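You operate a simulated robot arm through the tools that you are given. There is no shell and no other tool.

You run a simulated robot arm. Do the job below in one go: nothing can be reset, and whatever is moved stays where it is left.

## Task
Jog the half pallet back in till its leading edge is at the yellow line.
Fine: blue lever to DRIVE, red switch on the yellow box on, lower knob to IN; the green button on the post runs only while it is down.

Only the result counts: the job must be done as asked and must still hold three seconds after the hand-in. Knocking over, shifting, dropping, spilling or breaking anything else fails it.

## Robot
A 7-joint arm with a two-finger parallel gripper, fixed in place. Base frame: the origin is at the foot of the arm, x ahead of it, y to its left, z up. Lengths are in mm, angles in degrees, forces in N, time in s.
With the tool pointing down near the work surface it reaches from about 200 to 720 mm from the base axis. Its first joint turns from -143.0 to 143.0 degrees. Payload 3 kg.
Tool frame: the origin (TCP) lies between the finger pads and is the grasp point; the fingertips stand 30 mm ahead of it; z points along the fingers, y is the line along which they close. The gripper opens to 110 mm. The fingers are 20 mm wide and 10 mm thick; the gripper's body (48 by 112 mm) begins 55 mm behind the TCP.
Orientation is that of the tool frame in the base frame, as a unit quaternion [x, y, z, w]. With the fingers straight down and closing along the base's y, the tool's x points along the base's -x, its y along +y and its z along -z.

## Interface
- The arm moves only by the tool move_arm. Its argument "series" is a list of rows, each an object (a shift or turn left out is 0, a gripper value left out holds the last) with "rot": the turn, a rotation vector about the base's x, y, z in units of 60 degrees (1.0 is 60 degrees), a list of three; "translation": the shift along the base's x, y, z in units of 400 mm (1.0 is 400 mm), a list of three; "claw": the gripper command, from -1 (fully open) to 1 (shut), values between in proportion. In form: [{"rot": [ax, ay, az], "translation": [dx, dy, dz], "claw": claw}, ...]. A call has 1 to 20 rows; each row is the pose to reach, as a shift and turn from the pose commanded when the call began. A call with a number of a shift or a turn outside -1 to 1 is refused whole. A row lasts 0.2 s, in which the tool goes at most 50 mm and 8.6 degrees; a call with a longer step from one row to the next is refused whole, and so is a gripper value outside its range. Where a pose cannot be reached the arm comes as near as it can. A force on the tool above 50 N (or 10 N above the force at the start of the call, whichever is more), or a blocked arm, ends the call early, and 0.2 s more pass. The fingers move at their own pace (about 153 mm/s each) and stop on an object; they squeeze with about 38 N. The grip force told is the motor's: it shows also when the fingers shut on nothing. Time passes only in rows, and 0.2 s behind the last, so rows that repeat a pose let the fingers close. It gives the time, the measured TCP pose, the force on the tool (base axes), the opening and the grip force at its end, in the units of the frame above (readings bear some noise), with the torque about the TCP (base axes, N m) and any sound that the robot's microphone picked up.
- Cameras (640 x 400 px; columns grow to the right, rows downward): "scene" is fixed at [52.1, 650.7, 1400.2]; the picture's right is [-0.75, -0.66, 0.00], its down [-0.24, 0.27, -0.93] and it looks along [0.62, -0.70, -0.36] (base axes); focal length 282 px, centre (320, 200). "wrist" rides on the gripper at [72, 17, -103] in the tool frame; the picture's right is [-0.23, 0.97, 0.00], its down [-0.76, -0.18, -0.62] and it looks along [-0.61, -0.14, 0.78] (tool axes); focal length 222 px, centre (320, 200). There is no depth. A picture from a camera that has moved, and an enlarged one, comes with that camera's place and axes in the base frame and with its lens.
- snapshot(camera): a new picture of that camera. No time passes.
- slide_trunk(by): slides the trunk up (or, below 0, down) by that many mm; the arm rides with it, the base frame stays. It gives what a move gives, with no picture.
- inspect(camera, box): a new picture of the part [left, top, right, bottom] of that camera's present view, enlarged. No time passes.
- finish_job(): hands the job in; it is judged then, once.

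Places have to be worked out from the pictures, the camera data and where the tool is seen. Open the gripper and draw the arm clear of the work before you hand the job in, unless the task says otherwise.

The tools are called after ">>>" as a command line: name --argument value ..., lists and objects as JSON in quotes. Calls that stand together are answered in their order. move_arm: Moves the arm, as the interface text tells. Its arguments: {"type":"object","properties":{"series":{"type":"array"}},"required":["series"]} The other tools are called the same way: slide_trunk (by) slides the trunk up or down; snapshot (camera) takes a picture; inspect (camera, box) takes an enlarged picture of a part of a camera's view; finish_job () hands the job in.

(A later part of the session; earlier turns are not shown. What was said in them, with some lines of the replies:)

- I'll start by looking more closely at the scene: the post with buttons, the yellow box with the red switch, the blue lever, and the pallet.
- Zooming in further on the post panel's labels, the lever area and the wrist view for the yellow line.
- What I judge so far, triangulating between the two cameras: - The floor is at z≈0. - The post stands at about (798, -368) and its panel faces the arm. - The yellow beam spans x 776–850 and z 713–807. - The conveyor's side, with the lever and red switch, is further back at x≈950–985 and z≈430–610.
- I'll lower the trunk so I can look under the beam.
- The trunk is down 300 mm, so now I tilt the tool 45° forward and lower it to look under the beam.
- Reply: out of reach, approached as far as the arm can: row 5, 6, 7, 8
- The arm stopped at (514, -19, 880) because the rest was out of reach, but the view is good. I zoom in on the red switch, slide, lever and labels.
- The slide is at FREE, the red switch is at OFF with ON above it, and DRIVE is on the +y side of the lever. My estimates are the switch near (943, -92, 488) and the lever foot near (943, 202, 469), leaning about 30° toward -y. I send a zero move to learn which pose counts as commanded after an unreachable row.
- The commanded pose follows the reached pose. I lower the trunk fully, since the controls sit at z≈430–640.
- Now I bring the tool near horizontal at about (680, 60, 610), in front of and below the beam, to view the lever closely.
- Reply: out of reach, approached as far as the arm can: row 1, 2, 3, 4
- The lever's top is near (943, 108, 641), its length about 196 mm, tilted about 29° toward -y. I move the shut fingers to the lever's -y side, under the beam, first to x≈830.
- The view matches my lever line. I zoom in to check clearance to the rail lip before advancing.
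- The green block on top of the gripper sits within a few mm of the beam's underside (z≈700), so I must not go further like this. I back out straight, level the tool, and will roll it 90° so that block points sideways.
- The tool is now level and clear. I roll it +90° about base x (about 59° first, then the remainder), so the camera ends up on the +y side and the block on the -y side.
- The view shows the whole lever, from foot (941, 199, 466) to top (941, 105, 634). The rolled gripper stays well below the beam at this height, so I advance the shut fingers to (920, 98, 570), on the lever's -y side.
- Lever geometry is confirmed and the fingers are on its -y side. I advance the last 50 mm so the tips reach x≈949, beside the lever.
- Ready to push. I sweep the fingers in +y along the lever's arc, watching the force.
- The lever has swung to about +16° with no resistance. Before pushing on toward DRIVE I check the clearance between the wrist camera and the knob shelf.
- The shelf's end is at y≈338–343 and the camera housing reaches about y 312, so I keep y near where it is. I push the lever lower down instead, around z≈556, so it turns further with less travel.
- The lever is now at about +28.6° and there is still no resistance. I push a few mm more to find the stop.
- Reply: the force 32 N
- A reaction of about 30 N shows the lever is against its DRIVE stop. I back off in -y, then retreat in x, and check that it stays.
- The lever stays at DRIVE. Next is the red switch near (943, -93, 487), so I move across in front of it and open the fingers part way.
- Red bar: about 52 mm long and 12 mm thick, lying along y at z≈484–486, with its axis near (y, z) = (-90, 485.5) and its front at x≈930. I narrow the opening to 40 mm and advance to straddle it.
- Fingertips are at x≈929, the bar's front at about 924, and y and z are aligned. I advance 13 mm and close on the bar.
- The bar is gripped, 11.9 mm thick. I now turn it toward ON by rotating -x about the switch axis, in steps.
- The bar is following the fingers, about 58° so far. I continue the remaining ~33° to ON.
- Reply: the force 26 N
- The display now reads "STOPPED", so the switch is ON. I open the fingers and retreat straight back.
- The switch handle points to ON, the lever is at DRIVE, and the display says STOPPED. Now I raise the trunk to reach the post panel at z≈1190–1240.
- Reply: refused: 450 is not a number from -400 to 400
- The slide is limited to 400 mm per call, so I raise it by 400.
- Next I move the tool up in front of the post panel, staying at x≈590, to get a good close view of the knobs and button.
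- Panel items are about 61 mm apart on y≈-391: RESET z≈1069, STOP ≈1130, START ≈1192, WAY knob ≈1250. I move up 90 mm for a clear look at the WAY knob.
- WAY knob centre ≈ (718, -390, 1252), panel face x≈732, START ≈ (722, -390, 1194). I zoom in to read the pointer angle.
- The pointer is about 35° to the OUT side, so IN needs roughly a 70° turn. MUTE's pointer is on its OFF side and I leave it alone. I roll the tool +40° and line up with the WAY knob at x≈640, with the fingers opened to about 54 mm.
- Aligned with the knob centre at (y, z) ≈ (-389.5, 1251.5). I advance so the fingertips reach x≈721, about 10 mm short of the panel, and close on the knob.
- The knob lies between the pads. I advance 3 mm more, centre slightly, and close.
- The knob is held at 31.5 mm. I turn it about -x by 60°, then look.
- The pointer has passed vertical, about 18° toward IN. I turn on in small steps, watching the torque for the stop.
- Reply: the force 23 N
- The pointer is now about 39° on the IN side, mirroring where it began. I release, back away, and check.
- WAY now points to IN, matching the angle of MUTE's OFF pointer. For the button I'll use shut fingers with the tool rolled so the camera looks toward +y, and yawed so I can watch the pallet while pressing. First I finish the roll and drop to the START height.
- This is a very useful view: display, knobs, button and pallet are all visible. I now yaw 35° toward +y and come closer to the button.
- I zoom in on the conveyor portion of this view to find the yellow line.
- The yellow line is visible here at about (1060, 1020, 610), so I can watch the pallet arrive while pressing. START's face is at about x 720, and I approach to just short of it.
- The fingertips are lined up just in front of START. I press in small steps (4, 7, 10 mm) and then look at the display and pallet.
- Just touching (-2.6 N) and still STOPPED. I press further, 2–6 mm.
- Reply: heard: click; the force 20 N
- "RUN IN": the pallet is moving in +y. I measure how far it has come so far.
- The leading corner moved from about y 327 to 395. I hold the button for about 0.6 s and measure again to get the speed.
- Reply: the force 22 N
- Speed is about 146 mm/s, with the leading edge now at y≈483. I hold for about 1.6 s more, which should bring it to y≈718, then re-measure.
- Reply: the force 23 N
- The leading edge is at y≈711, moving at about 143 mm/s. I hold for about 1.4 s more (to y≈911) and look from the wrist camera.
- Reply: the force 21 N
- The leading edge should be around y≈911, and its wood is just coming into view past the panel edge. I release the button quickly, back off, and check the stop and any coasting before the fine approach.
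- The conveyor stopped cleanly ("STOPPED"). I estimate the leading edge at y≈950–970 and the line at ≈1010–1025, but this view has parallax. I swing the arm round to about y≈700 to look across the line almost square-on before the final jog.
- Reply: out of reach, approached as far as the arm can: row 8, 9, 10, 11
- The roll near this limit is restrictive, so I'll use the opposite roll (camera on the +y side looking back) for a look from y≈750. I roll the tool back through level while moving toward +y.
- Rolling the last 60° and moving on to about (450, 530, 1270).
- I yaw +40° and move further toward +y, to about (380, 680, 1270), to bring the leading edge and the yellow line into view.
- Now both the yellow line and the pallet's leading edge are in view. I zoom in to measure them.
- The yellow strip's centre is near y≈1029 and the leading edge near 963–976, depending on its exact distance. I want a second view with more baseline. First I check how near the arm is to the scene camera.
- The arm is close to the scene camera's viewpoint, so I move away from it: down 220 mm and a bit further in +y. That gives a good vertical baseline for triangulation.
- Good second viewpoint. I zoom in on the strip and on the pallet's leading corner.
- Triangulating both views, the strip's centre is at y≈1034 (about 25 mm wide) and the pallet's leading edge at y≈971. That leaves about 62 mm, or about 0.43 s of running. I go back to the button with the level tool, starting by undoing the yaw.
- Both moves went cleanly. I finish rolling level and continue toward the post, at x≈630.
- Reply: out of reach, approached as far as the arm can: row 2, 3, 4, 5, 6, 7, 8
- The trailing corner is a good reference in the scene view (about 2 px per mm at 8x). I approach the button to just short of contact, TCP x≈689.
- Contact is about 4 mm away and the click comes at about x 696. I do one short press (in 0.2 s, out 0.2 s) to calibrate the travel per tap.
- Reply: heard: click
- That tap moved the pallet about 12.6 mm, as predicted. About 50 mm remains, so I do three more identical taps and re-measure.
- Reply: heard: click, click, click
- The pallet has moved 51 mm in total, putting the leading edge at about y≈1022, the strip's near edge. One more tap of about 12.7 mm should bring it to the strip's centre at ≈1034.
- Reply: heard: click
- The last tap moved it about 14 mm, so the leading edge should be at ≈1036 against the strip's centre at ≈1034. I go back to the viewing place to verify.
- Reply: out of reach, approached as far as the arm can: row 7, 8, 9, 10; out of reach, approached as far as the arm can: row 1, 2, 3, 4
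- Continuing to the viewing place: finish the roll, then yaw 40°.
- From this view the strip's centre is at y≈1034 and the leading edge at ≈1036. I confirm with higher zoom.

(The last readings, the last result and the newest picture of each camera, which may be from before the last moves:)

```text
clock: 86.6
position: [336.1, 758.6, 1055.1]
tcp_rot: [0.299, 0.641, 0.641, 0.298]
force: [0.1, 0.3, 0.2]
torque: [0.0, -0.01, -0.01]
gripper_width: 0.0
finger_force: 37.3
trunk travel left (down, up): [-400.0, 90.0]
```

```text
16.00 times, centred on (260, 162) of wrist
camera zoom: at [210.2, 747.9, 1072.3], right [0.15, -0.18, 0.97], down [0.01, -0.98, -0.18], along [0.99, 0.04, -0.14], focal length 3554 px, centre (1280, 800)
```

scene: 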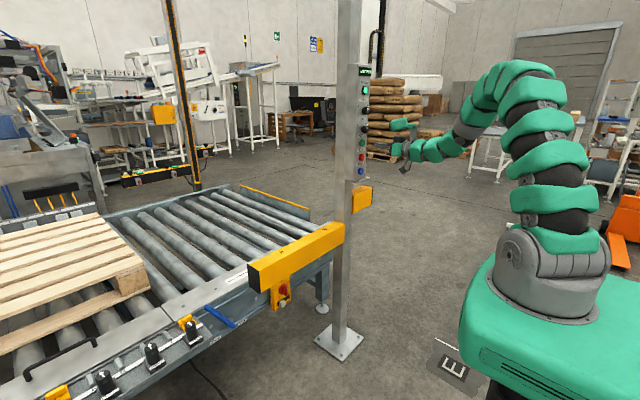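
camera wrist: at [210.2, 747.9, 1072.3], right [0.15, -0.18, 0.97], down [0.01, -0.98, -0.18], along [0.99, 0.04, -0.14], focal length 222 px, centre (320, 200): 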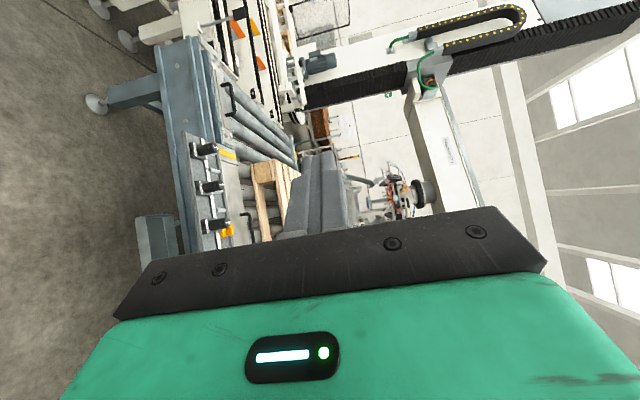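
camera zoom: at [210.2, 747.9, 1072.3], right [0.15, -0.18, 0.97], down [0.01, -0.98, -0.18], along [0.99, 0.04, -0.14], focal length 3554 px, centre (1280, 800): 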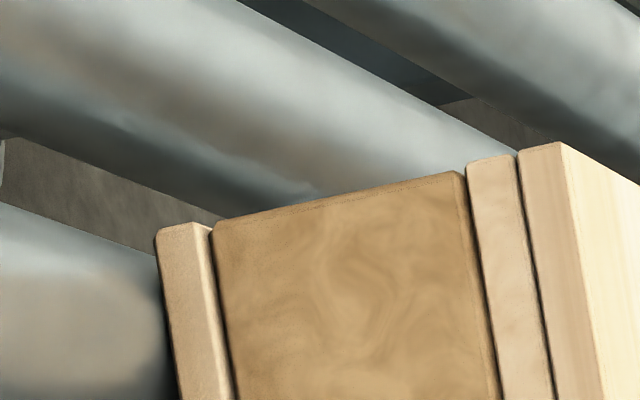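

The leading edge sits at y≈1036 against the strip's centre at ≈1033.5, well within the 25 mm line. The arm is already well away from the conveyor and post, so I open the gripper, let a second pass, and recheck.

>>> move_arm --series '[{"translation": [-0.02, -0.02, 0.02], "claw": -1}, {"translation": [-0.04, -0.05, 0.04], "claw": -1}, {"translation": [-0.05, -0.08, 0.06], "claw": -1}, {"translation": [-0.05, -0.08, 0.06], "claw": -1}, {"translation": [-0.05, -0.08, 0.06], "claw": -1}]'

>>> inspect --camera "wrist" --box '[180, 110, 300, 200]'

>>> snapshot --camera "scene"

```text
clock: 87.8
position: [314.7, 726.4, 1080.5]
tcp_rot: [0.299, 0.641, 0.64, 0.298]
force: [-0.9, 0.9, 1.0]
torque: [-0.01, 0.0, 0.01]
gripper_width: 109.8
finger_force: 0.1
trunk travel left (down, up): [-400.0, 90.0]
```

```text
4.44 times, centred on (240, 155) of wrist
camera zoom: at [189.8, 716.1, 1096.4], right [0.15, -0.17, 0.97], down [0.01, -0.98, -0.18], along [0.99, 0.04, -0.14], focal length 987 px, centre (676, 400)
```

zoom: 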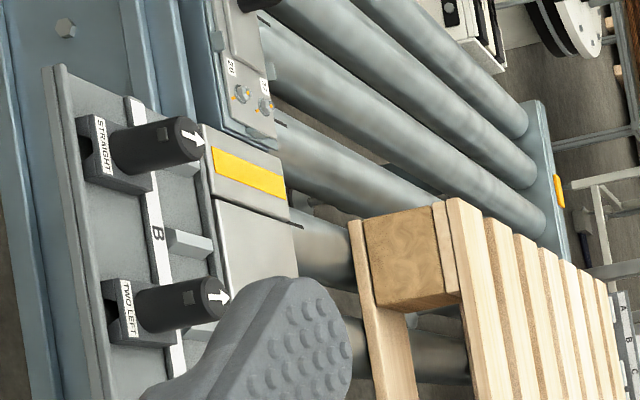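

```text
taken
```

scene: 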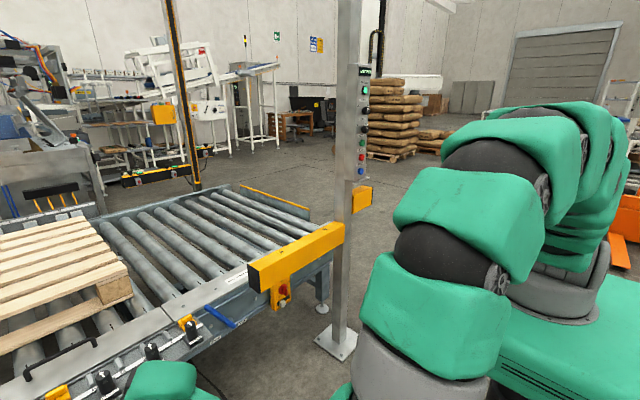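

The pallet is standing still with its leading edge at the yellow line. The lever is at DRIVE, the switch is ON, WAY is at IN, the button is released, the gripper is open and the arm is clear. I hand in the job.

>>> finish_job

```text
The job is handed in.
```

The half pallet is jogged in and standing still, with its leading edge at the yellow line. I measured the edge at y≈1036 mm and the line's centre at y≈1034 mm; the line is about 25 mm wide. These come from camera measurements, so allow a few mm either way.

- **Settings:** the blue lever is at DRIVE, the red switch is on and the lower (WAY) knob is at IN. After the last press the panel display read STOPPED.
- **Jogging:** one long hold of the green button covered most of the way, then five short taps brought the edge onto the line.
- **Other controls:** I did not touch the MUTE knob, the lock slide, or the STOP and RESET buttons. I saw nothing else knocked or moved.
- **Arm:** the gripper is open and the arm is clear of the conveyor and the post.
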